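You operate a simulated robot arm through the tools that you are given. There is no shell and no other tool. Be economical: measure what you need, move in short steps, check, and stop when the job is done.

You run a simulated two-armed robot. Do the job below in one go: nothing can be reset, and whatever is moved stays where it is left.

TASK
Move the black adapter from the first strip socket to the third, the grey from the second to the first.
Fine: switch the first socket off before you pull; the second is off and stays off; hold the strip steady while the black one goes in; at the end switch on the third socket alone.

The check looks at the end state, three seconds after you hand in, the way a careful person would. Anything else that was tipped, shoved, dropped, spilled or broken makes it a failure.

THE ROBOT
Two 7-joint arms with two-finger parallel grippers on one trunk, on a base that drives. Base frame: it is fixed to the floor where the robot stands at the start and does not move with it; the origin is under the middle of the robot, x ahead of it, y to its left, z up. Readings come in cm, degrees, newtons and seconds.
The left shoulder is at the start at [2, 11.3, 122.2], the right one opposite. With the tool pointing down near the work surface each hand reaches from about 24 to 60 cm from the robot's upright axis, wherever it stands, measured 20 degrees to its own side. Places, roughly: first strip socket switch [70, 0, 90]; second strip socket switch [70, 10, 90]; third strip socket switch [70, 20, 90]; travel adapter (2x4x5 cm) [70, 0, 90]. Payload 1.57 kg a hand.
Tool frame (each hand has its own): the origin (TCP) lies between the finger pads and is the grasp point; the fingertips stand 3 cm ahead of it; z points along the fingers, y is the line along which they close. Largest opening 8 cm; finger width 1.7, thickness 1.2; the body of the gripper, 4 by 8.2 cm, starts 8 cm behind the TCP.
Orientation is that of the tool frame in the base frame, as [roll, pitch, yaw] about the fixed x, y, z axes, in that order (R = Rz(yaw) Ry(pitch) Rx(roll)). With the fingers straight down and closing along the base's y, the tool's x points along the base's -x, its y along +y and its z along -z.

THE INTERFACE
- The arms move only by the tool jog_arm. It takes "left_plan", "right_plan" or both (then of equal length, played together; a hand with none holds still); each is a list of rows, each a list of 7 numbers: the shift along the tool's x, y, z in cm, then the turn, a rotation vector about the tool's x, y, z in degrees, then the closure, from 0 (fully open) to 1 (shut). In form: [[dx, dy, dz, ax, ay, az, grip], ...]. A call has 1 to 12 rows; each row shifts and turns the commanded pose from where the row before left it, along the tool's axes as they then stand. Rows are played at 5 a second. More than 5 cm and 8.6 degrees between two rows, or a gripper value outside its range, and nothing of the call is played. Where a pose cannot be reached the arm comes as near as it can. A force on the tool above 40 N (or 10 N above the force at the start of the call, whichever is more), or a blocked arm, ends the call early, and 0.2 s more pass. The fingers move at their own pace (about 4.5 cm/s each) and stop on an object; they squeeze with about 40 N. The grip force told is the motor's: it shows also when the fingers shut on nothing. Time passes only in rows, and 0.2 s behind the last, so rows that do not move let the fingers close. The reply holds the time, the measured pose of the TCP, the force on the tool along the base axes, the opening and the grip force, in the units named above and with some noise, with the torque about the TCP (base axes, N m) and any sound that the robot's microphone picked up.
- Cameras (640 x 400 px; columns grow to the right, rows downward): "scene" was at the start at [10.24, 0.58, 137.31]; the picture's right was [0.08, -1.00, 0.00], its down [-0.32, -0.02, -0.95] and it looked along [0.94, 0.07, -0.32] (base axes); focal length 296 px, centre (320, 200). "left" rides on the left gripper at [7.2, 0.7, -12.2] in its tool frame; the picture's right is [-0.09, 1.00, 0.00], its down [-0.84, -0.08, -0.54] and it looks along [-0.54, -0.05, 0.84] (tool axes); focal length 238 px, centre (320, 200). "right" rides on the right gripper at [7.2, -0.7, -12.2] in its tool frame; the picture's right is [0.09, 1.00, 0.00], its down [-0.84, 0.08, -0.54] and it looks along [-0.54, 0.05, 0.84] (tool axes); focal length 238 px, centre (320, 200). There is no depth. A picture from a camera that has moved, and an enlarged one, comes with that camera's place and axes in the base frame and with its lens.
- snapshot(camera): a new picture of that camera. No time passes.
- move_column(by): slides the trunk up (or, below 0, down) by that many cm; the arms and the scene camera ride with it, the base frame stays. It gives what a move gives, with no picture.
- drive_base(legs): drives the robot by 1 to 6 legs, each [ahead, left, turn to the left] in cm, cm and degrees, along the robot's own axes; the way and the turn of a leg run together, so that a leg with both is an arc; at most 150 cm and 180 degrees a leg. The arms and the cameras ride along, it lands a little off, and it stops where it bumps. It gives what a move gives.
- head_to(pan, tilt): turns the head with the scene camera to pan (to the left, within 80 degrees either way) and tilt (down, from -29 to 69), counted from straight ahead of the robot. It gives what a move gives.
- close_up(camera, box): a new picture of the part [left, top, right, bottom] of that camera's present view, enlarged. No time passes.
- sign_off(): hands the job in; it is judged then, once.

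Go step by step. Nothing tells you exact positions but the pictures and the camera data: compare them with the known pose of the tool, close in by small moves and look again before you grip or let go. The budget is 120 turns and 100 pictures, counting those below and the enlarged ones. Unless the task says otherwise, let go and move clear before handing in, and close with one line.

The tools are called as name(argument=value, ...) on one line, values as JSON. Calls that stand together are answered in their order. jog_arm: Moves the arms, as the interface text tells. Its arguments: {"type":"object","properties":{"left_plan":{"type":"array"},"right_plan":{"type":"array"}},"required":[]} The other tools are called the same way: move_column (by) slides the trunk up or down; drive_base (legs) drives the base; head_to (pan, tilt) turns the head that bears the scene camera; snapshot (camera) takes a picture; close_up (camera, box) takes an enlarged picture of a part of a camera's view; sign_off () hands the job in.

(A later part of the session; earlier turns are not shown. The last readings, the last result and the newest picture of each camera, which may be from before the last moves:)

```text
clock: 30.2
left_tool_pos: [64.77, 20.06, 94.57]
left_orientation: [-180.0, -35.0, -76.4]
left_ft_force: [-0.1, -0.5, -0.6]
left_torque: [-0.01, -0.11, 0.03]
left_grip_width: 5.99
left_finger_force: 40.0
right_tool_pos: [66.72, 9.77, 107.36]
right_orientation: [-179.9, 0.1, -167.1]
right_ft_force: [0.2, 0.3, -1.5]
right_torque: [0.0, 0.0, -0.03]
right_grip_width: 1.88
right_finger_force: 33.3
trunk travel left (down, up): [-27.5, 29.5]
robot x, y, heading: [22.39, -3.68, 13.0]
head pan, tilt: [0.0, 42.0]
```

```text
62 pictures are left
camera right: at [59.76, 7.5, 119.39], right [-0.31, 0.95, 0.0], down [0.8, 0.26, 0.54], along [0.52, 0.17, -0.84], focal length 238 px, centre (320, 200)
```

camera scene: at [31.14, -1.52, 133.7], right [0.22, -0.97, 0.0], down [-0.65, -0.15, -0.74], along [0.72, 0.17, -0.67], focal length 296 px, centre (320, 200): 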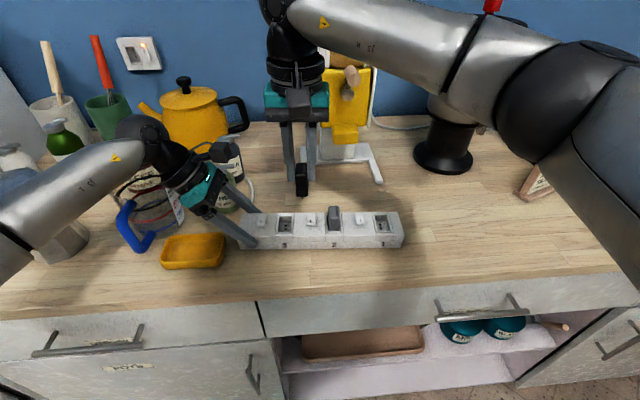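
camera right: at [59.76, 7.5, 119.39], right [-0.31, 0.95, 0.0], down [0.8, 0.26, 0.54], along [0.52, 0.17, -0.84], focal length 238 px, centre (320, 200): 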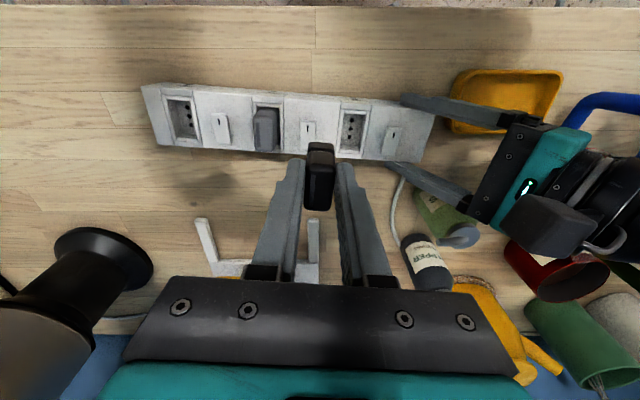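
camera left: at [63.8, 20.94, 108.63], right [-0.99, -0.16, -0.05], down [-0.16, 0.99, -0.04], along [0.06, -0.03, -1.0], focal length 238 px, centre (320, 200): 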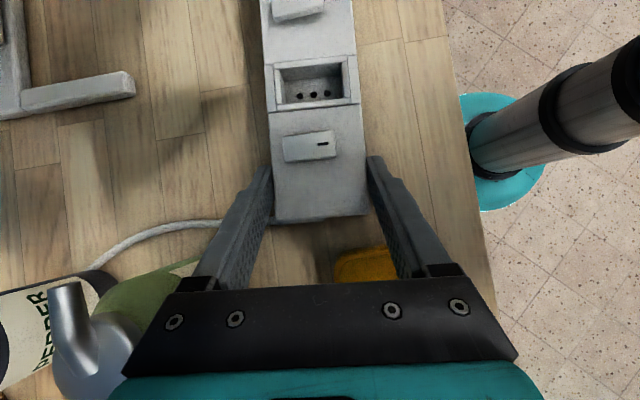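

Both empty sockets are now in one view. I'll enlarge it to measure the distance between sockets one and three.

close_up(camera="right", box=[130, 70, 440, 220])

close_up(camera="scene", box=[230, 160, 410, 260])

```text
2.06 times, centred on (285, 145) of right
camera zoom: at [59.76, 7.5, 119.39], right [-0.31, 0.95, 0.0], down [0.8, 0.26, 0.54], along [0.52, 0.17, -0.84], focal length 492 px, centre (392, 314)
```

zoom: 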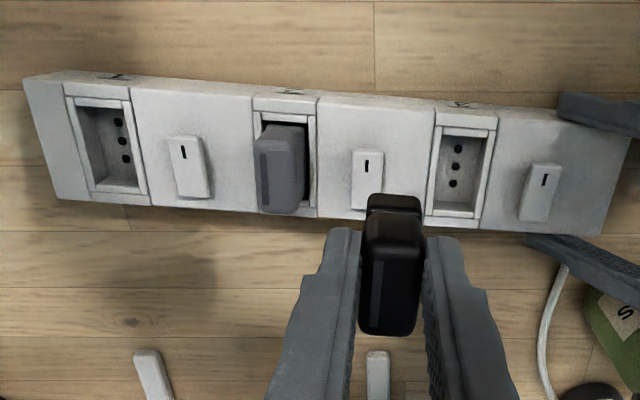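

```text
3.56 times, centred on (320, 210) of scene
camera zoom: at [31.14, -1.52, 133.7], right [0.22, -0.97, 0.0], down [-0.65, -0.15, -0.74], along [0.72, 0.17, -0.67], focal length 1051 px, centre (320, 164)
```

zoom: 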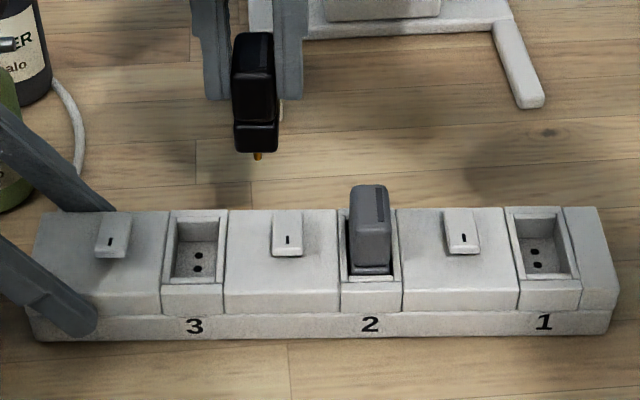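

The sockets are 18.0 cm apart along the strip, so another 3.6 cm puts the adapter over the third. I'll go there, come down to just above it, and check.

jog_arm(right_plan=[[0, 1.8, 0, 0, 0, 0, 1], [-0.02, 1.78, 0, 0, 0, 0, 1], [0, 0, 2.5, 0, 0, 0, 1], [0, 0, 2.5, 0, 0, 0, 1], [0, 0, 0, 0, 0, 0, 1]])

close_up(camera="scene", box=[240, 160, 340, 260])

close_up(camera="left", box=[220, 0, 420, 170])

close_up(camera="right", box=[220, 60, 420, 220])

```text
clock: 31.4
left_tool_pos: [64.75, 19.91, 94.5]
left_orientation: [180.0, -34.9, -76.6]
left_ft_force: [-0.6, 1.6, -0.2]
left_torque: [-0.13, -0.08, 0.05]
left_grip_width: 5.96
left_finger_force: 40.1
right_tool_pos: [65.88, 13.11, 102.17]
right_orientation: [180.0, 0.0, -167.1]
right_ft_force: [0.7, 0.1, -0.3]
right_torque: [0.0, 0.02, 0.01]
right_grip_width: 1.9
right_finger_force: 33.2
trunk travel left (down, up): [-27.5, 29.5]
robot x, y, heading: [22.1, -3.23, 13.0]
head pan, tilt: [0.0, 42.0]
```

```text
4.00 times, centred on (290, 210) of scene
camera zoom: at [31.14, -1.5, 133.7], right [0.22, -0.97, 0.0], down [-0.65, -0.15, -0.74], along [0.72, 0.17, -0.67], focal length 1183 px, centre (440, 160)
```

zoom: 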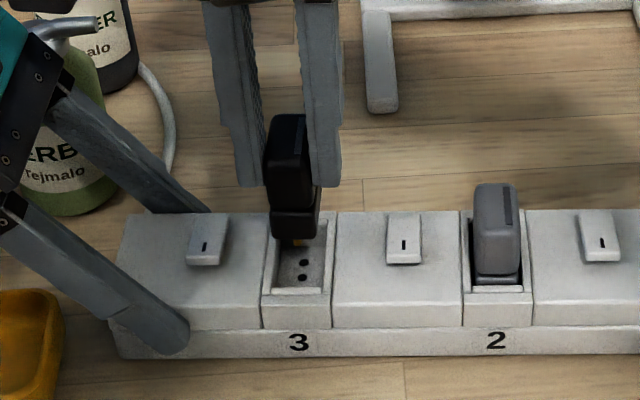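

```text
2.35 times, centred on (320, 85) of left
camera zoom: at [63.8, 20.94, 108.63], right [-0.99, -0.16, -0.05], down [-0.16, 0.99, -0.04], along [0.06, -0.03, -1.0], focal length 561 px, centre (320, 471)
```

zoom: 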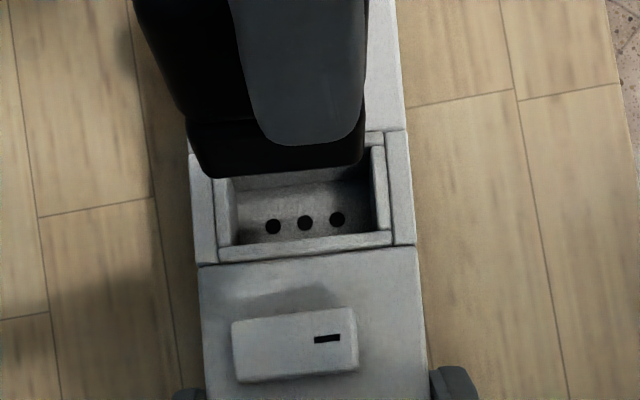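

```text
2.50 times, centred on (320, 140) of right
camera zoom: at [58.82, 10.82, 114.16], right [-0.31, 0.95, 0.0], down [0.8, 0.26, 0.54], along [0.51, 0.17, -0.84], focal length 596 px, centre (320, 350)
```

zoom: 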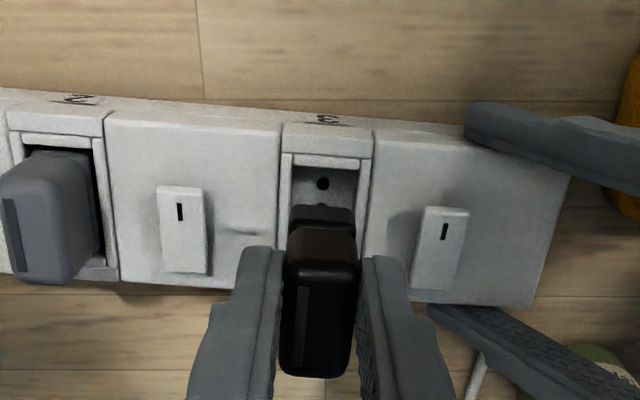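

The alignment sideways looks right, and fore-and-aft could be off by 2–3 mm. I'll go 1.5 cm lower and look at the pins against the holes.

jog_arm(right_plan=[[0, 0, 0.8, 0, 0, 0, 1], [0, 0, 0.7, 0, 0, 0, 1], [0, 0, 0, 0, 0, 0, 1]])

close_up(camera="scene", box=[265, 190, 315, 250])

close_up(camera="left", box=[270, 20, 370, 110])

close_up(camera="right", box=[280, 90, 370, 180])

```text
clock: 32.2
left_tool_pos: [64.64, 19.93, 94.5]
left_orientation: [180.0, -35.0, -76.5]
left_ft_force: [-0.7, 1.7, -0.1]
left_torque: [0.0, -0.1, 0.27]
left_grip_width: 6.02
left_finger_force: 39.9
right_tool_pos: [65.65, 13.35, 100.93]
right_orientation: [180.0, 0.0, -167.0]
right_ft_force: [-0.5, -0.2, -0.1]
right_torque: [-0.01, 0.01, 0.0]
right_grip_width: 1.88
right_finger_force: 33.0
trunk travel left (down, up): [-27.5, 29.5]
robot x, y, heading: [22.06, -3.56, 12.9]
head pan, tilt: [0.0, 42.0]
```

```text
6.67 times, centred on (290, 220) of scene
camera zoom: at [31.14, -1.5, 133.7], right [0.22, -0.97, 0.0], down [-0.65, -0.15, -0.74], along [0.72, 0.17, -0.67], focal length 1971 px, centre (520, 67)
```

zoom: 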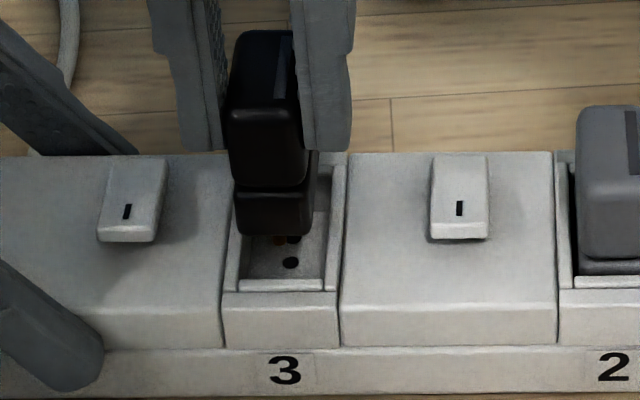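

```text
4.44 times, centred on (320, 65) of left
camera zoom: at [63.8, 20.94, 108.63], right [-0.99, -0.16, -0.05], down [-0.16, 0.99, -0.04], along [0.06, -0.03, -1.0], focal length 1059 px, centre (320, 800)
```

zoom: 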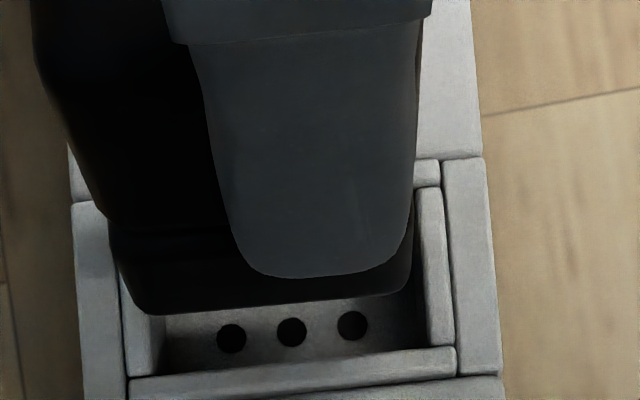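

```text
4.44 times, centred on (325, 135) of right
camera zoom: at [58.67, 10.96, 112.88], right [-0.31, 0.95, 0.0], down [0.8, 0.26, 0.54], along [0.51, 0.17, -0.84], focal length 1059 px, centre (298, 489)
```

zoom: 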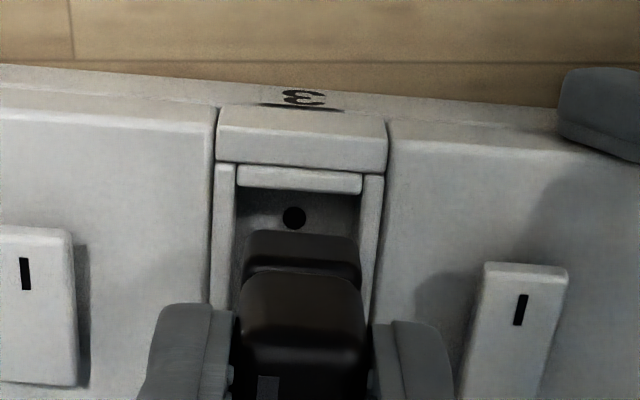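

The adapter is about 1.5 mm too far left and under 1 mm too far forward. I'll correct that and lower gently to where the pins start to enter, watching the force.

jog_arm(right_plan=[[0.08, -0.15, 0, 0, 0, 0, 1], [0, 0, 0.4, 0, 0, 0, 1], [0, 0, 0.4, 0, 0, 0, 1], [0, 0, 0.3, 0, 0, 0, 1], [0, 0, 0.2, 0, 0, 0, 1]])

close_up(camera="scene", box=[265, 190, 315, 250])

close_up(camera="right", box=[280, 90, 370, 180])

```text
clock: 33.4
left_tool_pos: [64.72, 19.95, 94.62]
left_orientation: [179.9, -35.0, -76.7]
left_ft_force: [0.1, 1.9, 0.1]
left_torque: [0.17, 0.01, 0.28]
left_grip_width: 5.98
left_finger_force: 40.1
right_tool_pos: [65.6, 13.11, 99.57]
right_orientation: [180.0, 0.0, -167.0]
right_ft_force: [0.6, -0.1, -0.6]
right_torque: [-0.01, -0.01, 0.01]
right_grip_width: 1.89
right_finger_force: 33.2
trunk travel left (down, up): [-27.5, 29.5]
robot x, y, heading: [21.99, -3.39, 12.9]
head pan, tilt: [0.0, 42.0]
```

```text
6.67 times, centred on (290, 220) of scene
camera zoom: at [31.14, -1.5, 133.7], right [0.22, -0.97, 0.0], down [-0.65, -0.15, -0.74], along [0.72, 0.17, -0.67], focal length 1971 px, centre (520, 67)
```

zoom: 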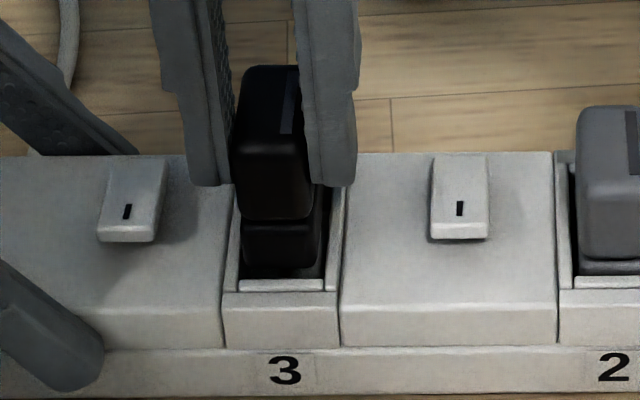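

```text
4.44 times, centred on (325, 135) of right
camera zoom: at [58.58, 10.84, 111.74], right [-0.31, 0.95, 0.0], down [0.8, 0.26, 0.54], along [0.51, 0.17, -0.84], focal length 1059 px, centre (298, 489)
```

zoom: 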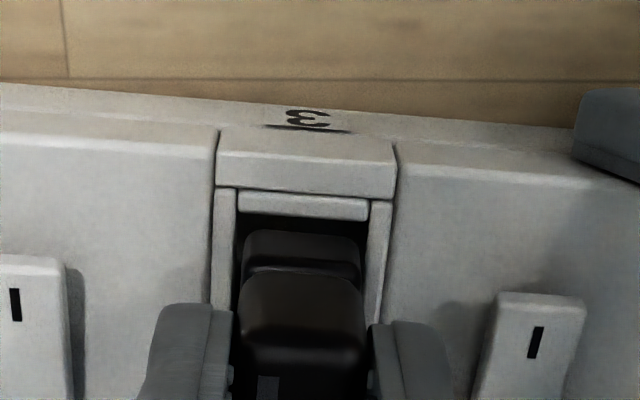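

The adapter's foot is centred in the recess and nothing is pressing yet. I'll push it in step by step.

jog_arm(right_plan=[[0, 0, 0.25, 0, 0, 0, 1], [0, 0, 0.25, 0, 0, 0, 1], [0, 0, 0.25, 0, 0, 0, 1], [0, 0, 0.25, 0, 0, 0, 1]])

```text
clock: 34.4
left_tool_pos: [64.8, 20.01, 94.45]
left_orientation: [180.0, -34.9, -76.7]
left_ft_force: [0.4, 1.1, 0.6]
left_torque: [0.11, -0.01, 0.21]
left_grip_width: 5.96
left_finger_force: 40.1
right_tool_pos: [65.67, 13.23, 98.61]
right_orientation: [180.0, 0.0, -167.0]
right_ft_force: [-0.2, 0.2, -1.1]
right_torque: [0.02, 0.0, -0.02]
right_grip_width: 1.93
right_finger_force: 33.2
trunk travel left (down, up): [-27.5, 29.5]
robot x, y, heading: [22.18, -3.5, 13.0]
head pan, tilt: [0.0, 42.0]
```

There's still no resistance at 4 mm from seated. I'll continue down to the depth it had in the first socket.

jog_arm(right_plan=[[0, 0, 0.2, 0, 0, 0, 1], [0, 0, 0.2, 0, 0, 0, 1], [0, 0, 0.15, 0, 0, 0, 1], [0, 0, 0, 0, 0, 0, 1]])

close_up(camera="scene", box=[220, 160, 420, 270])

close_up(camera="right", box=[280, 90, 370, 180])

```text
clock: 35.4
left_tool_pos: [64.62, 20.02, 94.62]
left_orientation: [179.9, -35.0, -76.6]
left_ft_force: [0.1, 1.9, -0.3]
left_torque: [-0.08, -0.05, 0.25]
left_grip_width: 5.98
left_finger_force: 39.7
right_tool_pos: [65.63, 13.36, 97.99]
right_orientation: [180.0, -0.1, -167.0]
right_ft_force: [0.4, -0.9, 2.4]
right_torque: [-0.06, -0.03, -0.02]
right_grip_width: 1.88
right_finger_force: 33.1
trunk travel left (down, up): [-27.5, 29.5]
robot x, y, heading: [21.65, -3.29, 12.8]
head pan, tilt: [0.0, 42.0]
```

```text
3.20 times, centred on (320, 215) of scene
camera zoom: at [31.14, -1.51, 133.7], right [0.22, -0.97, 0.0], down [-0.65, -0.15, -0.74], along [0.72, 0.17, -0.67], focal length 946 px, centre (320, 152)
```

zoom: 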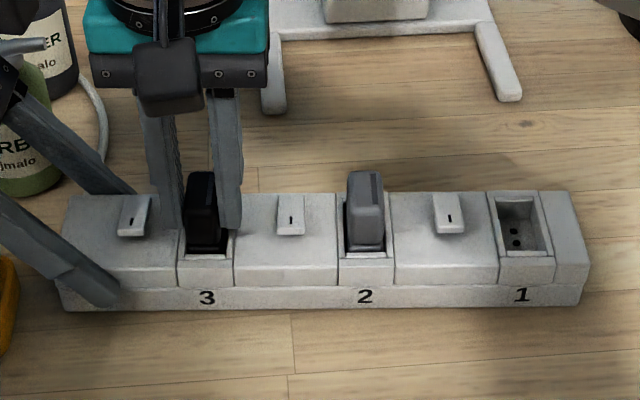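

```text
4.44 times, centred on (325, 135) of right
camera zoom: at [58.63, 10.95, 110.12], right [-0.31, 0.95, 0.0], down [0.8, 0.26, 0.54], along [0.52, 0.17, -0.84], focal length 1059 px, centre (298, 489)
```

zoom: 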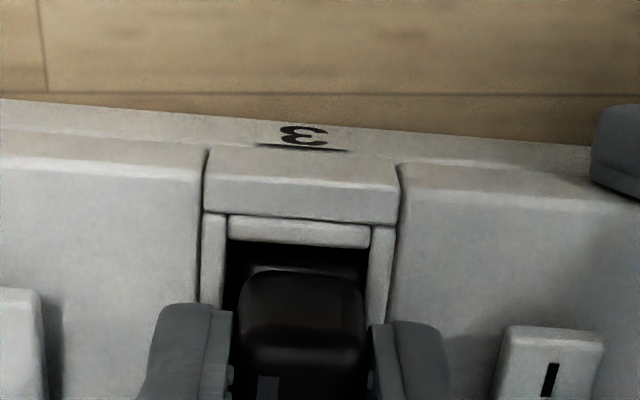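

It looks level with how it sat before. I'll press another 2–3 mm to confirm it's bottomed.

jog_arm(right_plan=[[0, 0, 0.15, 0, 0, 0, 1], [0, 0, 0.15, 0, 0, 0, 1], [0, 0, 0, 0, 0, 0, 1]])

close_up(camera="scene", box=[250, 180, 350, 250])

```text
clock: 36.2
left_tool_pos: [64.64, 19.91, 94.58]
left_orientation: [-179.9, -35.0, -76.4]
left_ft_force: [9.5, 3.4, -4.1]
left_torque: [-0.69, 0.04, 0.12]
left_grip_width: 5.99
left_finger_force: 39.9
right_tool_pos: [65.64, 13.28, 98.0]
right_orientation: [179.8, 0.2, -167.0]
right_ft_force: [-5.9, -3.0, 29.7]
right_torque: [-0.13, 0.17, -0.01]
right_grip_width: 1.93
right_finger_force: 33.2
trunk travel left (down, up): [-27.5, 29.5]
robot x, y, heading: [22.2, -3.44, 13.0]
head pan, tilt: [0.0, 42.0]
```

```text
5.71 times, centred on (300, 215) of scene
camera zoom: at [31.06, -1.55, 133.72], right [0.22, -0.97, 0.0], down [-0.65, -0.15, -0.74], along [0.72, 0.17, -0.67], focal length 1690 px, centre (434, 114)
```

zoom: 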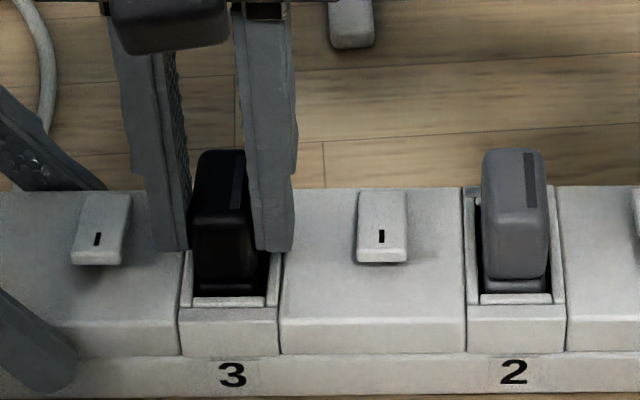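

It's seated: it takes 30 N at the same height as before. I'll let go, lift, and move over the grey adapter.

jog_arm(right_plan=[[0, 0, -0.25, 0, 0, 0, 1], [0, 0, 0, 0, 0, 0, 0.6], [0, 0, 0, 0, 0, 0, 0.55], [0, 0, -3, 0, 0, 0, 0.55], [0, 0, -3, 0, 0, 0, 0.55], [-0.05, -4.45, 0, 0, 0, 0, 0.55], [-0.05, -4.45, 0, 0, 0, 0, 0.55], [0, 0, 0, 0, 0, 0, 0.55]])

close_up(camera="scene", box=[220, 160, 420, 270])

close_up(camera="right", box=[200, 70, 440, 220])

```text
clock: 38.0
left_tool_pos: [64.65, 19.92, 94.45]
left_orientation: [-180.0, -35.0, -76.7]
left_ft_force: [0.0, 0.9, 0.9]
left_torque: [0.11, -0.1, -0.18]
left_grip_width: 5.98
left_finger_force: 40.2
right_tool_pos: [67.58, 4.21, 104.11]
right_orientation: [-180.0, 0.2, -167.0]
right_ft_force: [-0.9, 0.8, 0.5]
right_torque: [0.0, 0.0, -0.04]
right_grip_width: 3.59
right_finger_force: 0.0
trunk travel left (down, up): [-27.5, 29.5]
robot x, y, heading: [22.07, -3.53, 12.9]
head pan, tilt: [0.0, 42.0]
```

```text
3.20 times, centred on (320, 215) of scene
camera zoom: at [31.15, -1.52, 133.7], right [0.22, -0.97, 0.0], down [-0.65, -0.15, -0.74], along [0.72, 0.17, -0.67], focal length 946 px, centre (320, 152)
```

zoom: 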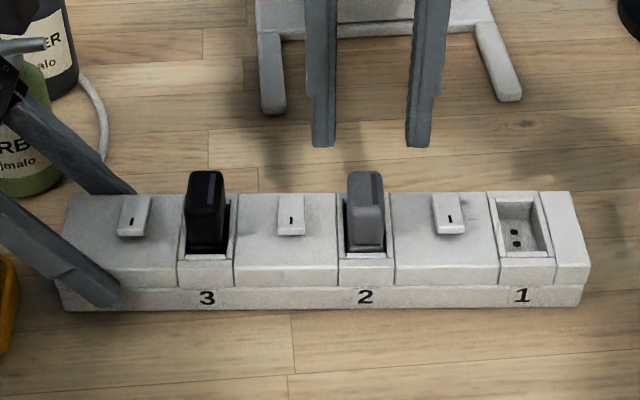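

```text
2.67 times, centred on (320, 145) of right
camera zoom: at [60.65, 2.03, 116.19], right [-0.31, 0.95, 0.0], down [0.8, 0.26, 0.54], along [0.51, 0.17, -0.84], focal length 636 px, centre (320, 347)
```

zoom: 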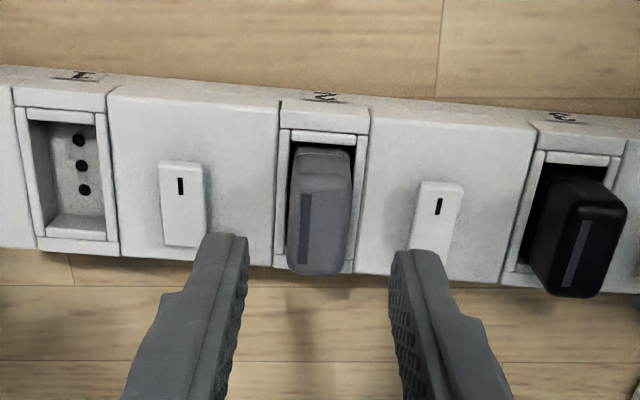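

The grey adapter lies midway between the fingers. I'll narrow the opening to clear the second switch, then go down and look.

jog_arm(right_plan=[[0, 0, 2.5, 0, 0, 0, 0.62], [0, 0, 2.0, 0, 0, 0, 0.62], [0, 0, 1.3, 0, 0, 0, 0.62], [0, 0, 0, 0, 0, 0, 0.62]])

close_up(camera="scene", box=[290, 180, 390, 250])

close_up(camera="right", box=[260, 80, 380, 180])

```text
clock: 39.0
left_tool_pos: [64.74, 20.01, 94.45]
left_orientation: [-180.0, -35.0, -76.6]
left_ft_force: [-1.6, -0.8, 0.6]
left_torque: [0.15, -0.1, -0.03]
left_grip_width: 6.0
left_finger_force: 39.7
right_tool_pos: [67.69, 4.42, 98.27]
right_orientation: [-180.0, 0.0, -167.0]
right_ft_force: [-0.1, -1.0, -0.2]
right_torque: [-0.01, -0.02, -0.01]
right_grip_width: 3.04
right_finger_force: 0.0
trunk travel left (down, up): [-27.5, 29.5]
robot x, y, heading: [22.02, -3.35, 12.9]
head pan, tilt: [0.0, 42.0]
```

```text
5.71 times, centred on (340, 215) of scene
camera zoom: at [31.14, -1.52, 133.7], right [0.22, -0.97, 0.0], down [-0.65, -0.15, -0.74], along [0.72, 0.17, -0.67], focal length 1690 px, centre (206, 114)
```

zoom: 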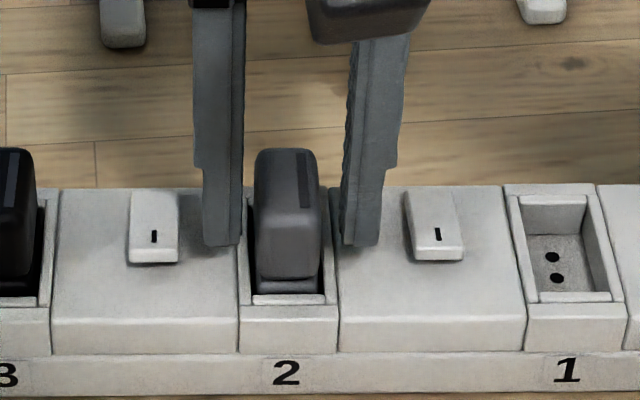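

```text
4.00 times, centred on (320, 130) of right
camera zoom: at [60.75, 2.0, 110.3], right [-0.31, 0.95, 0.0], down [0.8, 0.26, 0.54], along [0.51, 0.17, -0.84], focal length 953 px, centre (320, 480)
```

zoom: 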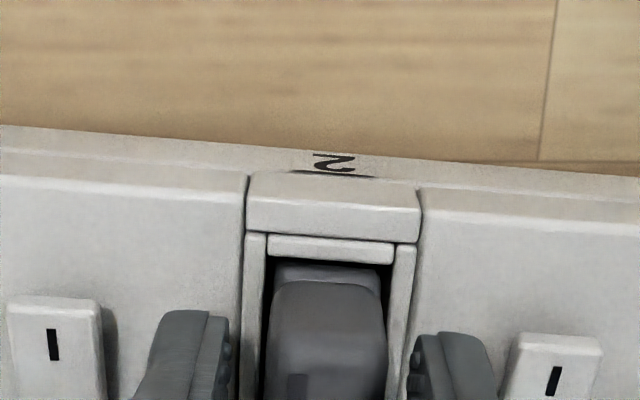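

The fingers straddle the grey one, 1 mm off centre. I'll correct, grip, and pull it straight up.

jog_arm(right_plan=[[0, 0.1, 0, 0, 0, 0, 0.62], [0, 0, 0, 0, 0, 0, 0.72], [0, 0, 0, 0, 0, 0, 1], [0, 0, 0, 0, 0, 0, 1], [0, 0, 0, 0, 0, 0, 1]])

jog_arm(right_plan=[[0, 0, -0.3, 0, 0, 0, 1], [0, 0, -0.3, 0, 0, 0, 1], [0, 0, -0.4, 0, 0, 0, 1], [0, 0, -1.0, 0, 0, 0, 1], [0, 0, -1.5, 0, 0, 0, 1], [0, 0, -1.5, 0, 0, 0, 1], [0, 0, 0, 0, 0, 0, 1]])

close_up(camera="scene", box=[220, 150, 420, 270])

close_up(camera="right", box=[160, 70, 400, 220])

```text
clock: 40.2
left_tool_pos: [64.7, 20.08, 94.45]
left_orientation: [-180.0, -35.0, -76.6]
left_ft_force: [0.1, -1.0, 0.0]
left_torque: [-0.06, -0.12, 0.13]
left_grip_width: 6.0
left_finger_force: 40.2
right_tool_pos: [67.68, 4.48, 98.45]
right_orientation: [179.9, 0.0, -166.9]
right_ft_force: [0.1, 0.6, -0.3]
right_torque: [0.0, 0.0, -0.01]
right_grip_width: 1.88
right_finger_force: 33.0
trunk travel left (down, up): [-27.5, 29.5]
robot x, y, heading: [21.96, -3.57, 13.3]
head pan, tilt: [0.0, 42.0]
```

```text
clock: 41.8
left_tool_pos: [64.59, 20.01, 94.62]
left_orientation: [180.0, -35.1, -76.5]
left_ft_force: [-0.5, 0.1, 1.1]
left_torque: [0.02, 0.03, 0.09]
left_grip_width: 6.0
left_finger_force: 39.7
right_tool_pos: [67.81, 4.57, 103.33]
right_orientation: [-180.0, -0.1, -167.0]
right_ft_force: [0.6, 0.3, -0.1]
right_torque: [0.01, 0.0, 0.0]
right_grip_width: 1.89
right_finger_force: 32.8
trunk travel left (down, up): [-27.5, 29.5]
robot x, y, heading: [21.93, -3.36, 12.9]
head pan, tilt: [0.0, 42.0]
```

```text
3.20 times, centred on (320, 210) of scene
camera zoom: at [31.15, -1.51, 133.7], right [0.22, -0.97, 0.0], down [-0.65, -0.15, -0.74], along [0.72, 0.17, -0.67], focal length 946 px, centre (320, 168)
```

zoom: 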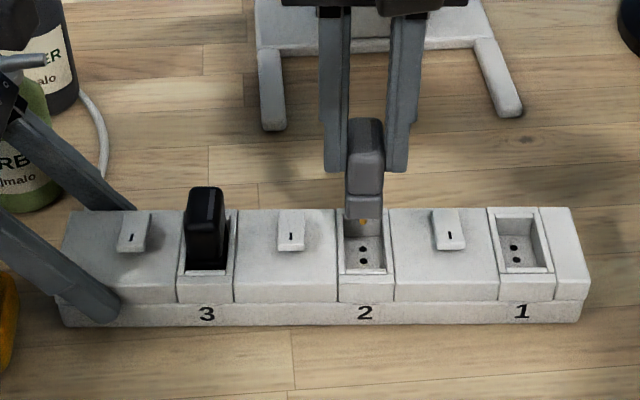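

```text
2.67 times, centred on (280, 145) of right
camera zoom: at [60.83, 2.31, 115.36], right [-0.31, 0.95, 0.0], down [0.8, 0.26, 0.54], along [0.51, 0.17, -0.84], focal length 636 px, centre (427, 347)
```

zoom: 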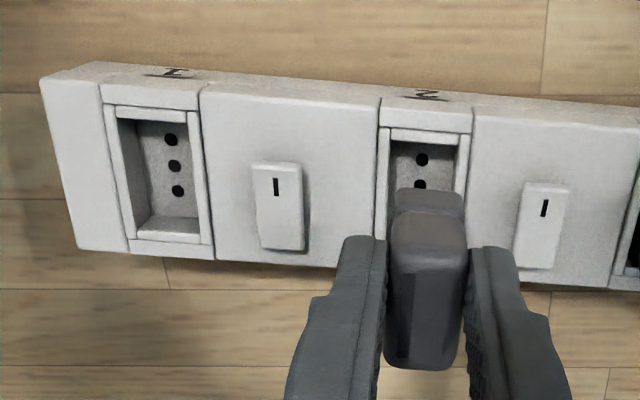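

The grey adapter is free, with pins above the switches. I'll shift it 8.9 cm along the strip to the first socket and lower it to just above.

jog_arm(right_plan=[[0, 0, -0.5, 0, 0, 0, 1], [-0.03, -3.0, 0, 0, 0, 0, 1], [-0.03, -3.0, 0, 0, 0, 0, 1], [-0.03, -2.9, 0, 0, 0, 0, 1], [0, 0, 1.5, 0, 0, 0, 1], [0, 0, 1.4, 0, 0, 0, 1], [0, 0, 0, 0, 0, 0, 1]])

close_up(camera="scene", box=[340, 180, 420, 250])

close_up(camera="right", box=[280, 90, 370, 180])

```text
clock: 43.4
left_tool_pos: [64.76, 19.84, 94.53]
left_orientation: [-179.9, -35.1, -76.6]
left_ft_force: [-0.4, -2.2, 0.7]
left_torque: [0.05, -0.04, 0.04]
left_grip_width: 6.0
left_finger_force: 40.2
right_tool_pos: [69.72, -3.94, 100.82]
right_orientation: [180.0, 0.0, -167.0]
right_ft_force: [0.1, -0.5, 0.5]
right_torque: [0.02, 0.0, 0.01]
right_grip_width: 1.88
right_finger_force: 33.0
trunk travel left (down, up): [-27.5, 29.5]
robot x, y, heading: [22.06, -3.6, 13.3]
head pan, tilt: [0.0, 42.0]
```

```text
5.71 times, centred on (380, 215) of scene
camera zoom: at [31.14, -1.54, 133.7], right [0.22, -0.97, 0.0], down [-0.65, -0.15, -0.74], along [0.72, 0.17, -0.67], focal length 1690 px, centre (-23, 114)
```

zoom: 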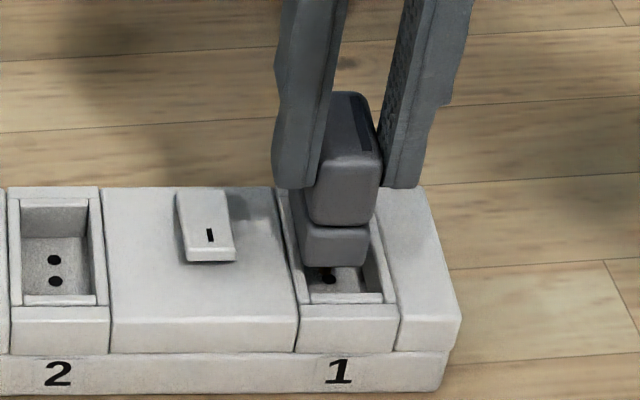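

```text
4.44 times, centred on (325, 135) of right
camera zoom: at [62.69, -6.24, 112.75], right [-0.31, 0.95, 0.0], down [0.8, 0.26, 0.54], along [0.51, 0.17, -0.84], focal length 1059 px, centre (298, 489)
```

zoom: 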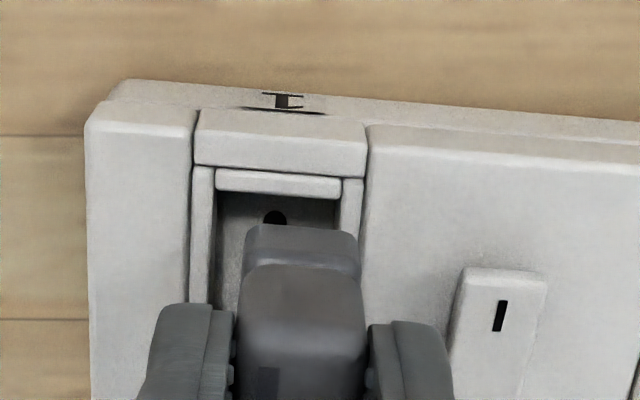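

The grey adapter sits about 4 mm too far left. I'll correct that, lower a bit, and recheck.

jog_arm(right_plan=[[0, -0.42, 0, 0, 0, 0, 1], [0, 0, 0.4, 0, 0, 0, 1], [0, 0, 0, 0, 0, 0, 1]])

close_up(camera="scene", box=[340, 180, 420, 250])

close_up(camera="right", box=[280, 90, 370, 180])

```text
clock: 44.2
left_tool_pos: [64.71, 19.96, 94.52]
left_orientation: [180.0, -34.9, -76.6]
left_ft_force: [-0.3, -1.3, -0.8]
left_torque: [-0.04, 0.02, -0.04]
left_grip_width: 5.99
left_finger_force: 40.2
right_tool_pos: [69.86, -4.44, 100.47]
right_orientation: [180.0, 0.0, -166.9]
right_ft_force: [0.4, 0.3, 0.0]
right_torque: [0.01, 0.03, 0.0]
right_grip_width: 1.9
right_finger_force: 33.4
trunk travel left (down, up): [-27.5, 29.5]
robot x, y, heading: [22.21, -3.65, 13.0]
head pan, tilt: [0.0, 42.0]
```

```text
5.71 times, centred on (380, 215) of scene
camera zoom: at [31.14, -1.54, 133.7], right [0.22, -0.97, 0.0], down [-0.65, -0.15, -0.74], along [0.72, 0.17, -0.67], focal length 1690 px, centre (-23, 114)
```

zoom: 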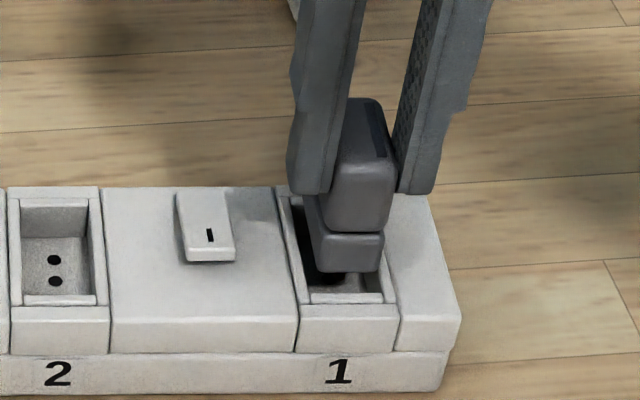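

```text
4.44 times, centred on (325, 135) of right
camera zoom: at [62.84, -6.72, 112.46], right [-0.31, 0.95, 0.0], down [0.8, 0.26, 0.54], along [0.51, 0.17, -0.84], focal length 1059 px, centre (298, 489)
```

zoom: 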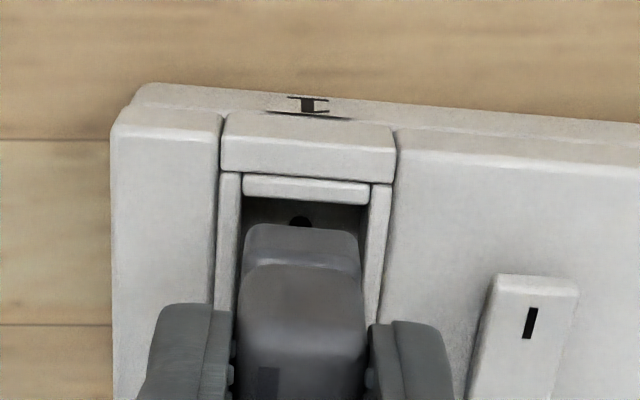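

It's aligned now in both views. I'll push it in gently.

jog_arm(right_plan=[[0, 0, 0.4, 0, 0, 0, 1], [0, 0, 0.4, 0, 0, 0, 1], [0, 0, 0.3, 0, 0, 0, 1], [0, 0, 0.25, 0, 0, 0, 1], [0, 0, 0.25, 0, 0, 0, 1], [0, 0, 0, 0, 0, 0, 1]])

close_up(camera="scene", box=[340, 180, 420, 250])

```text
clock: 45.6
left_tool_pos: [64.69, 20.03, 94.44]
left_orientation: [-180.0, -35.0, -76.6]
left_ft_force: [0.1, -0.9, -0.2]
left_torque: [-0.13, 0.08, -0.06]
left_grip_width: 5.96
left_finger_force: 40.2
right_tool_pos: [69.94, -4.48, 98.98]
right_orientation: [180.0, -0.1, -167.0]
right_ft_force: [0.7, -1.0, -0.2]
right_torque: [-0.03, -0.06, 0.0]
right_grip_width: 1.92
right_finger_force: 32.8
trunk travel left (down, up): [-27.5, 29.5]
robot x, y, heading: [22.52, -3.76, 13.2]
head pan, tilt: [0.0, 42.0]
```

```text
5.71 times, centred on (380, 215) of scene
camera zoom: at [31.14, -1.53, 133.7], right [0.22, -0.97, 0.0], down [-0.65, -0.15, -0.74], along [0.72, 0.17, -0.67], focal length 1690 px, centre (-23, 114)
```

zoom: 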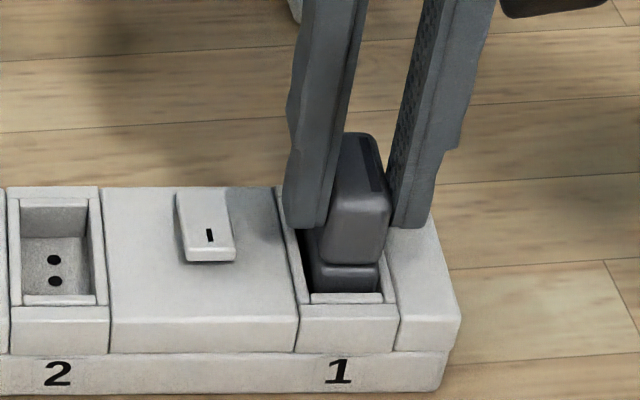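

jog_arm(right_plan=[[0, 0, 0.25, 0, 0, 0, 1], [0, 0, 0.25, 0, 0, 0, 1], [0, 0, 0.15, 0, 0, 0, 1], [0, 0, 0.15, 0, 0, 0, 1], [0, 0, 0.15, 0, 0, 0, 1], [0, 0, 0, 0, 0, 0, 1]])

close_up(camera="scene", box=[220, 160, 420, 270])

```text
clock: 47.0
left_tool_pos: [64.57, 20.0, 94.65]
left_orientation: [180.0, -35.0, -76.4]
left_ft_force: [5.2, -3.4, -4.1]
left_torque: [0.1, 0.13, 1.1]
left_grip_width: 5.99
left_finger_force: 40.3
right_tool_pos: [69.88, -4.51, 98.34]
right_orientation: [179.9, 0.3, -167.1]
right_ft_force: [-2.9, -4.1, 29.9]
right_torque: [-0.19, 0.05, 0.0]
right_grip_width: 1.92
right_finger_force: 33.7
trunk travel left (down, up): [-27.5, 29.5]
robot x, y, heading: [22.09, -3.8, 13.0]
head pan, tilt: [0.0, 42.0]
```

```text
3.20 times, centred on (320, 215) of scene
camera zoom: at [31.0, -1.58, 133.72], right [0.22, -0.97, 0.0], down [-0.65, -0.15, -0.74], along [0.72, 0.17, -0.67], focal length 946 px, centre (320, 152)
```

zoom: 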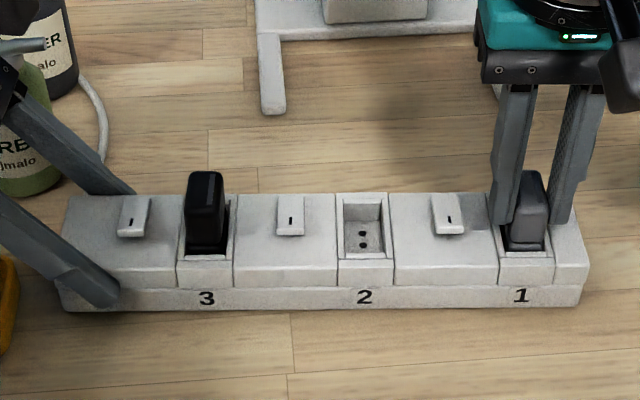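

The grey adapter is seated, taking 30 N at its old height. I'll release it and lift the right hand, then open the left hand and raise it straight up.

jog_arm(right_plan=[[0, 0, -0.25, 0, 0, 0, 1], [0, 0, 0, 0, 0, 0, 0.62], [0, 0, 0, 0, 0, 0, 0.62], [0, 0, -3, 0, 0, 0, 0.62], [0, 0, -4, 0, 0, 0, 0.62], [0, 0, -3, 0, 0, 0, 1], [0, 0, 0, 0, 0, 0, 1]])

jog_arm(left_plan=[[0, 0, 0, 0, 0, 0, 0.13], [0, 0, 0, 0, 0, 0, 0.13], [0, 0, 0, 0, 0, 0, 0.13], [1.15, 0, -1.64, 0, 0, 0, 0.13], [2.3, 0, -3.28, 0, 0, 0, 0.13], [2.3, 0, -3.28, 0, 0, 0, 0.13], [2.3, 0, -3.28, 0, 0, 0, 0.13], [0, 0, 0, 0, 0, 0, 0.13]])

snapshot(camera="scene")

```text
clock: 48.6
left_tool_pos: [64.71, 19.99, 94.34]
left_orientation: [-180.0, -35.0, -76.6]
left_ft_force: [-1.6, 0.9, 0.0]
left_torque: [0.14, 0.09, -0.18]
left_grip_width: 5.96
left_finger_force: 40.2
right_tool_pos: [69.92, -4.28, 108.01]
right_orientation: [180.0, 0.1, -167.0]
right_ft_force: [-0.2, 0.3, 0.6]
right_torque: [0.0, 0.04, -0.01]
right_grip_width: 0.0
right_finger_force: 12.0
trunk travel left (down, up): [-27.5, 29.5]
robot x, y, heading: [22.46, -3.36, 12.8]
head pan, tilt: [0.0, 42.0]
```

```text
clock: 50.4
left_tool_pos: [64.67, 19.97, 108.83]
left_orientation: [179.8, -35.1, -76.5]
left_ft_force: [-0.3, -0.3, 0.3]
left_torque: [0.01, 0.0, -0.01]
left_grip_width: 6.94
left_finger_force: 0.0
right_tool_pos: [69.79, -4.39, 107.79]
right_orientation: [180.0, 0.1, -167.0]
right_ft_force: [-0.3, 0.6, -0.2]
right_torque: [-0.04, 0.0, -0.02]
right_grip_width: 0.0
right_finger_force: 21.3
trunk travel left (down, up): [-27.5, 29.5]
robot x, y, heading: [21.64, -3.46, 13.2]
head pan, tilt: [0.0, 42.0]
```

```text
36 pictures are left
camera scene: at [31.15, -1.51, 133.7], right [0.22, -0.97, 0.0], down [-0.65, -0.15, -0.74], along [0.72, 0.17, -0.67], focal length 296 px, centre (320, 200)
```

scene: 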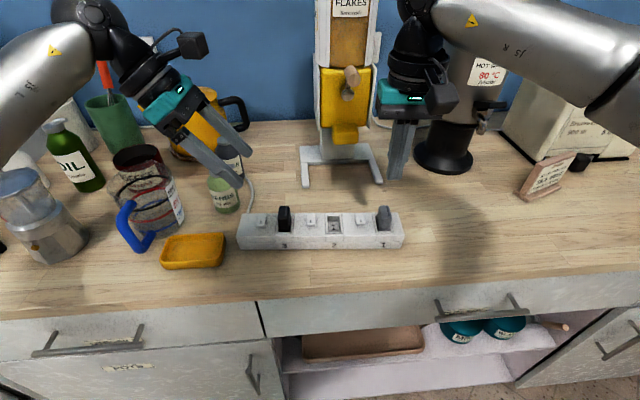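

The strip hasn't moved and both adapters stand in place. I'll draw the left hand back and away, out of the right hand's path.

jog_arm(left_plan=[[-0.08, 0, -2.5, 0, 0, 0, 0.13], [-0.08, 2, -2.5, 0, 0, 0, 0.13], [-0.08, 4, -2.5, 0, 0, 0, 0.13], [-0.08, 4, -2.5, 0, 0, 0, 0.13], [0, 2, 0, 0, 0, 0, 0.13]])

jog_arm(right_plan=[[0.3, 4.4, 0, 0, 0, 0, 1], [0.3, 4.4, 0, 0, 0, 0, 1], [0.3, 4.4, 0, 0, 0, 0, 1], [0, 4.4, 0, 0, 0, 0, 1], [0, 4.5, 0, 0, 0, 0, 1], [0, 0, 0, 0, 0, 0, 1]])

snapshot(camera="scene")

close_up(camera="right", box=[220, 60, 420, 200])

```text
clock: 51.6
left_tool_pos: [51.39, 22.73, 116.61]
left_orientation: [-180.0, -35.0, -76.6]
left_ft_force: [0.1, -0.2, 0.0]
left_torque: [0.03, -0.01, -0.01]
left_grip_width: 6.97
left_finger_force: 0.0
right_tool_pos: [69.82, -4.41, 107.91]
right_orientation: [180.0, 0.0, -167.1]
right_ft_force: [0.2, -0.3, 1.0]
right_torque: [0.04, 0.01, 0.03]
right_grip_width: 0.0
right_finger_force: 21.0
trunk travel left (down, up): [-27.5, 29.5]
robot x, y, heading: [22.49, -3.5, 13.0]
head pan, tilt: [0.0, 42.0]
```

```text
clock: 53.0
left_tool_pos: [51.47, 22.83, 116.6]
left_orientation: [-180.0, -35.0, -76.6]
left_ft_force: [0.2, -0.7, -0.9]
left_torque: [0.04, -0.02, -0.04]
left_grip_width: 6.96
left_finger_force: 0.1
right_tool_pos: [64.28, 16.79, 108.22]
right_orientation: [-179.9, -0.1, -167.1]
right_ft_force: [0.7, -0.5, 0.6]
right_torque: [0.0, 0.01, -0.02]
right_grip_width: 0.0
right_finger_force: 21.0
trunk travel left (down, up): [-27.5, 29.5]
robot x, y, heading: [21.85, -3.59, 12.8]
head pan, tilt: [0.0, 42.0]
```

```text
35 pictures are left
camera scene: at [31.16, -1.57, 133.7], right [0.22, -0.97, 0.0], down [-0.65, -0.15, -0.74], along [0.72, 0.17, -0.67], focal length 296 px, centre (320, 200)
```

scene: 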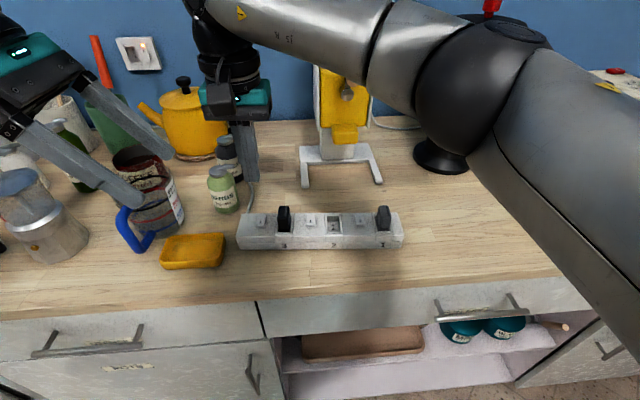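

```text
2.86 times, centred on (320, 130) of right
camera zoom: at [57.13, 14.53, 120.14], right [-0.31, 0.95, 0.0], down [0.8, 0.26, 0.54], along [0.52, 0.17, -0.84], focal length 681 px, centre (320, 400)
```

zoom: 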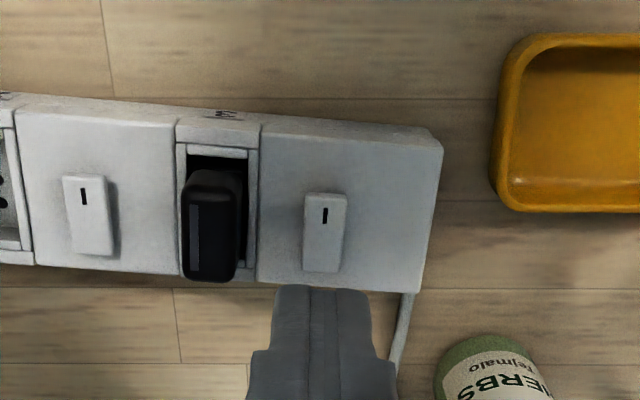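

The third rocker's middle is near 2.35 left on my strip axes, and the fingertips only need 4 mm of shift to sit over its front half. I'll go down to just above it and look.

jog_arm(right_plan=[[0.1, 0.42, 2, 0, 0, 0, 1], [0, 0, 3.5, 0, 0, 0, 1], [0, 0, 3, 0, 0, 0, 1], [0, 0, 0, 0, 0, 0, 1]])

close_up(camera="scene", box=[230, 170, 330, 260])

close_up(camera="right", box=[260, 80, 380, 190])

```text
clock: 54.0
left_tool_pos: [51.43, 22.91, 116.66]
left_orientation: [-180.0, -35.0, -76.6]
left_ft_force: [0.4, -0.6, 0.4]
left_torque: [-0.02, -0.03, -0.03]
left_grip_width: 6.96
left_finger_force: 0.0
right_tool_pos: [63.8, 17.37, 99.77]
right_orientation: [180.0, -0.1, -167.0]
right_ft_force: [1.0, 0.4, -0.2]
right_torque: [0.0, 0.0, -0.02]
right_grip_width: 0.0
right_finger_force: 20.8
trunk travel left (down, up): [-27.5, 29.5]
robot x, y, heading: [21.91, -3.42, 12.8]
head pan, tilt: [0.0, 42.0]
```

```text
4.44 times, centred on (280, 215) of scene
camera zoom: at [31.14, -1.52, 133.7], right [0.22, -0.97, 0.0], down [-0.65, -0.15, -0.74], along [0.72, 0.17, -0.67], focal length 1314 px, centre (498, 133)
```

zoom: 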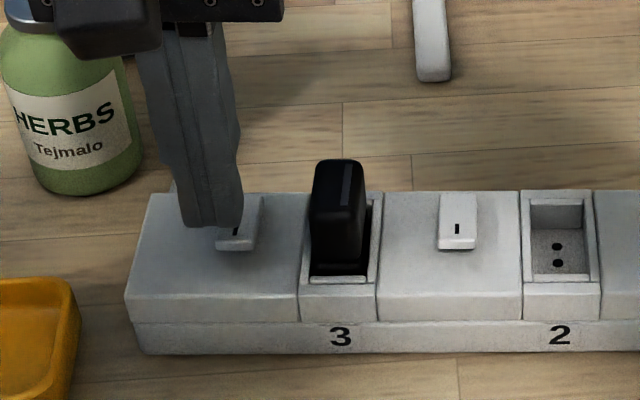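

```text
3.64 times, centred on (320, 135) of right
camera zoom: at [56.81, 15.15, 111.7], right [-0.31, 0.95, 0.0], down [0.8, 0.26, 0.54], along [0.51, 0.17, -0.84], focal length 867 px, centre (320, 436)
```

zoom: 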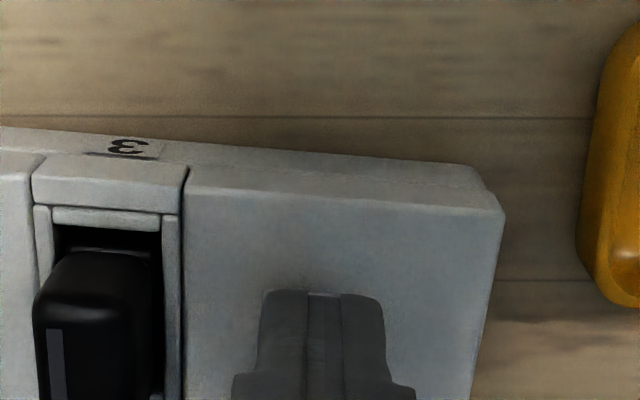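

The fingertips are about 4 mm too far left and slightly too near the front. I'll correct both and press down in small steps.

jog_arm(right_plan=[[-0.3, -0.42, 0, 0, 0, 0, 1], [0, 0, 0.6, 0, 0, 0, 1], [0, 0, 0.4, 0, 0, 0, 1], [0, 0, 0.4, 0, 0, 0, 1], [0, 0, 0.3, 0, 0, 0, 1], [0, 0, 0.3, 0, 0, 0, 1]])

close_up(camera="scene", box=[230, 170, 330, 260])

```text
clock: 55.4
left_tool_pos: [51.34, 22.81, 116.54]
left_orientation: [179.9, -35.0, -76.6]
left_ft_force: [0.0, -0.3, -0.5]
left_torque: [-0.01, 0.0, -0.02]
left_grip_width: 6.96
left_finger_force: 0.0
right_tool_pos: [64.0, 16.9, 97.74]
right_orientation: [180.0, 0.0, -167.0]
right_ft_force: [-0.5, -0.4, 0.6]
right_torque: [-0.03, 0.0, -0.01]
right_grip_width: 0.01
right_finger_force: 21.3
trunk travel left (down, up): [-27.5, 29.5]
robot x, y, heading: [22.22, -3.17, 12.8]
head pan, tilt: [0.0, 42.0]
```

```text
4.44 times, centred on (280, 215) of scene
camera zoom: at [31.14, -1.52, 133.7], right [0.22, -0.97, 0.0], down [-0.65, -0.15, -0.74], along [0.72, 0.17, -0.67], focal length 1314 px, centre (498, 133)
```

zoom: 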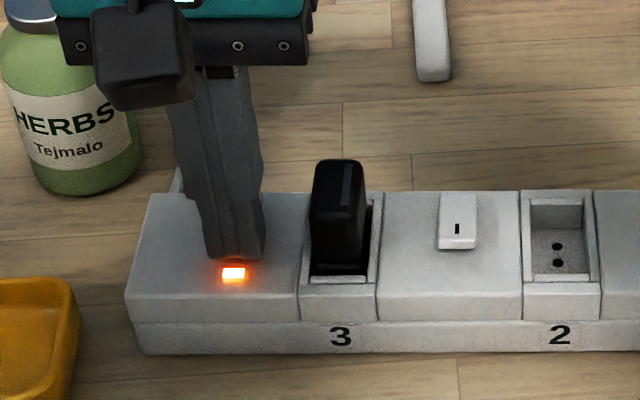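

The third socket's light is on. I'll lift off and make sure it stays.

jog_arm(right_plan=[[0, 0, -3, 0, 0, 0, 1], [0, 0, -4, 0, 0, 0, 1], [0, 0, -4, 0, 0, 0, 1], [1, -4, -4, 0, 0, 0, 1], [3, -4, -2, 0, 0, 0, 1], [3, -4, 0, 0, 0, 0, 1], [3, -4, 0, 0, 0, 0, 1], [0, 0, 0, 0, 0, 0, 1]])

close_up(camera="scene", box=[230, 170, 420, 260])

snapshot(camera="scene")

```text
refused: row 4 steps farther than a row can; nothing moved
```

```text
3.37 times, centred on (325, 215) of scene
camera zoom: at [31.14, -1.52, 133.7], right [0.22, -0.97, 0.0], down [-0.65, -0.15, -0.74], along [0.72, 0.17, -0.67], focal length 996 px, centre (303, 150)
```

zoom: 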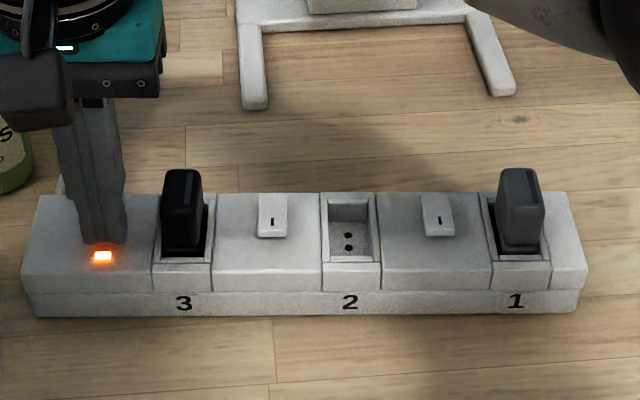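

```text
29 pictures are left
camera scene: at [31.14, -1.52, 133.7], right [0.22, -0.97, 0.0], down [-0.65, -0.15, -0.74], along [0.72, 0.17, -0.67], focal length 296 px, centre (320, 200)
```

scene: 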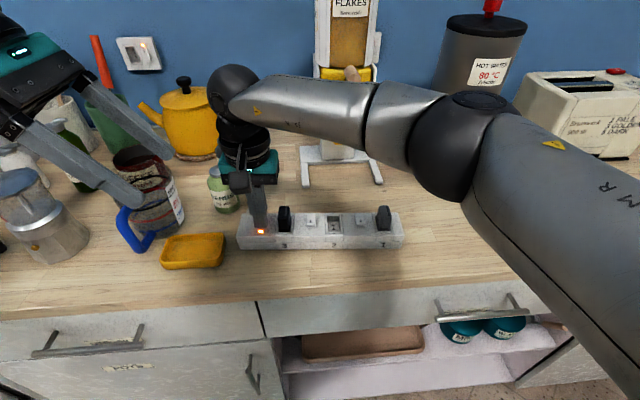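

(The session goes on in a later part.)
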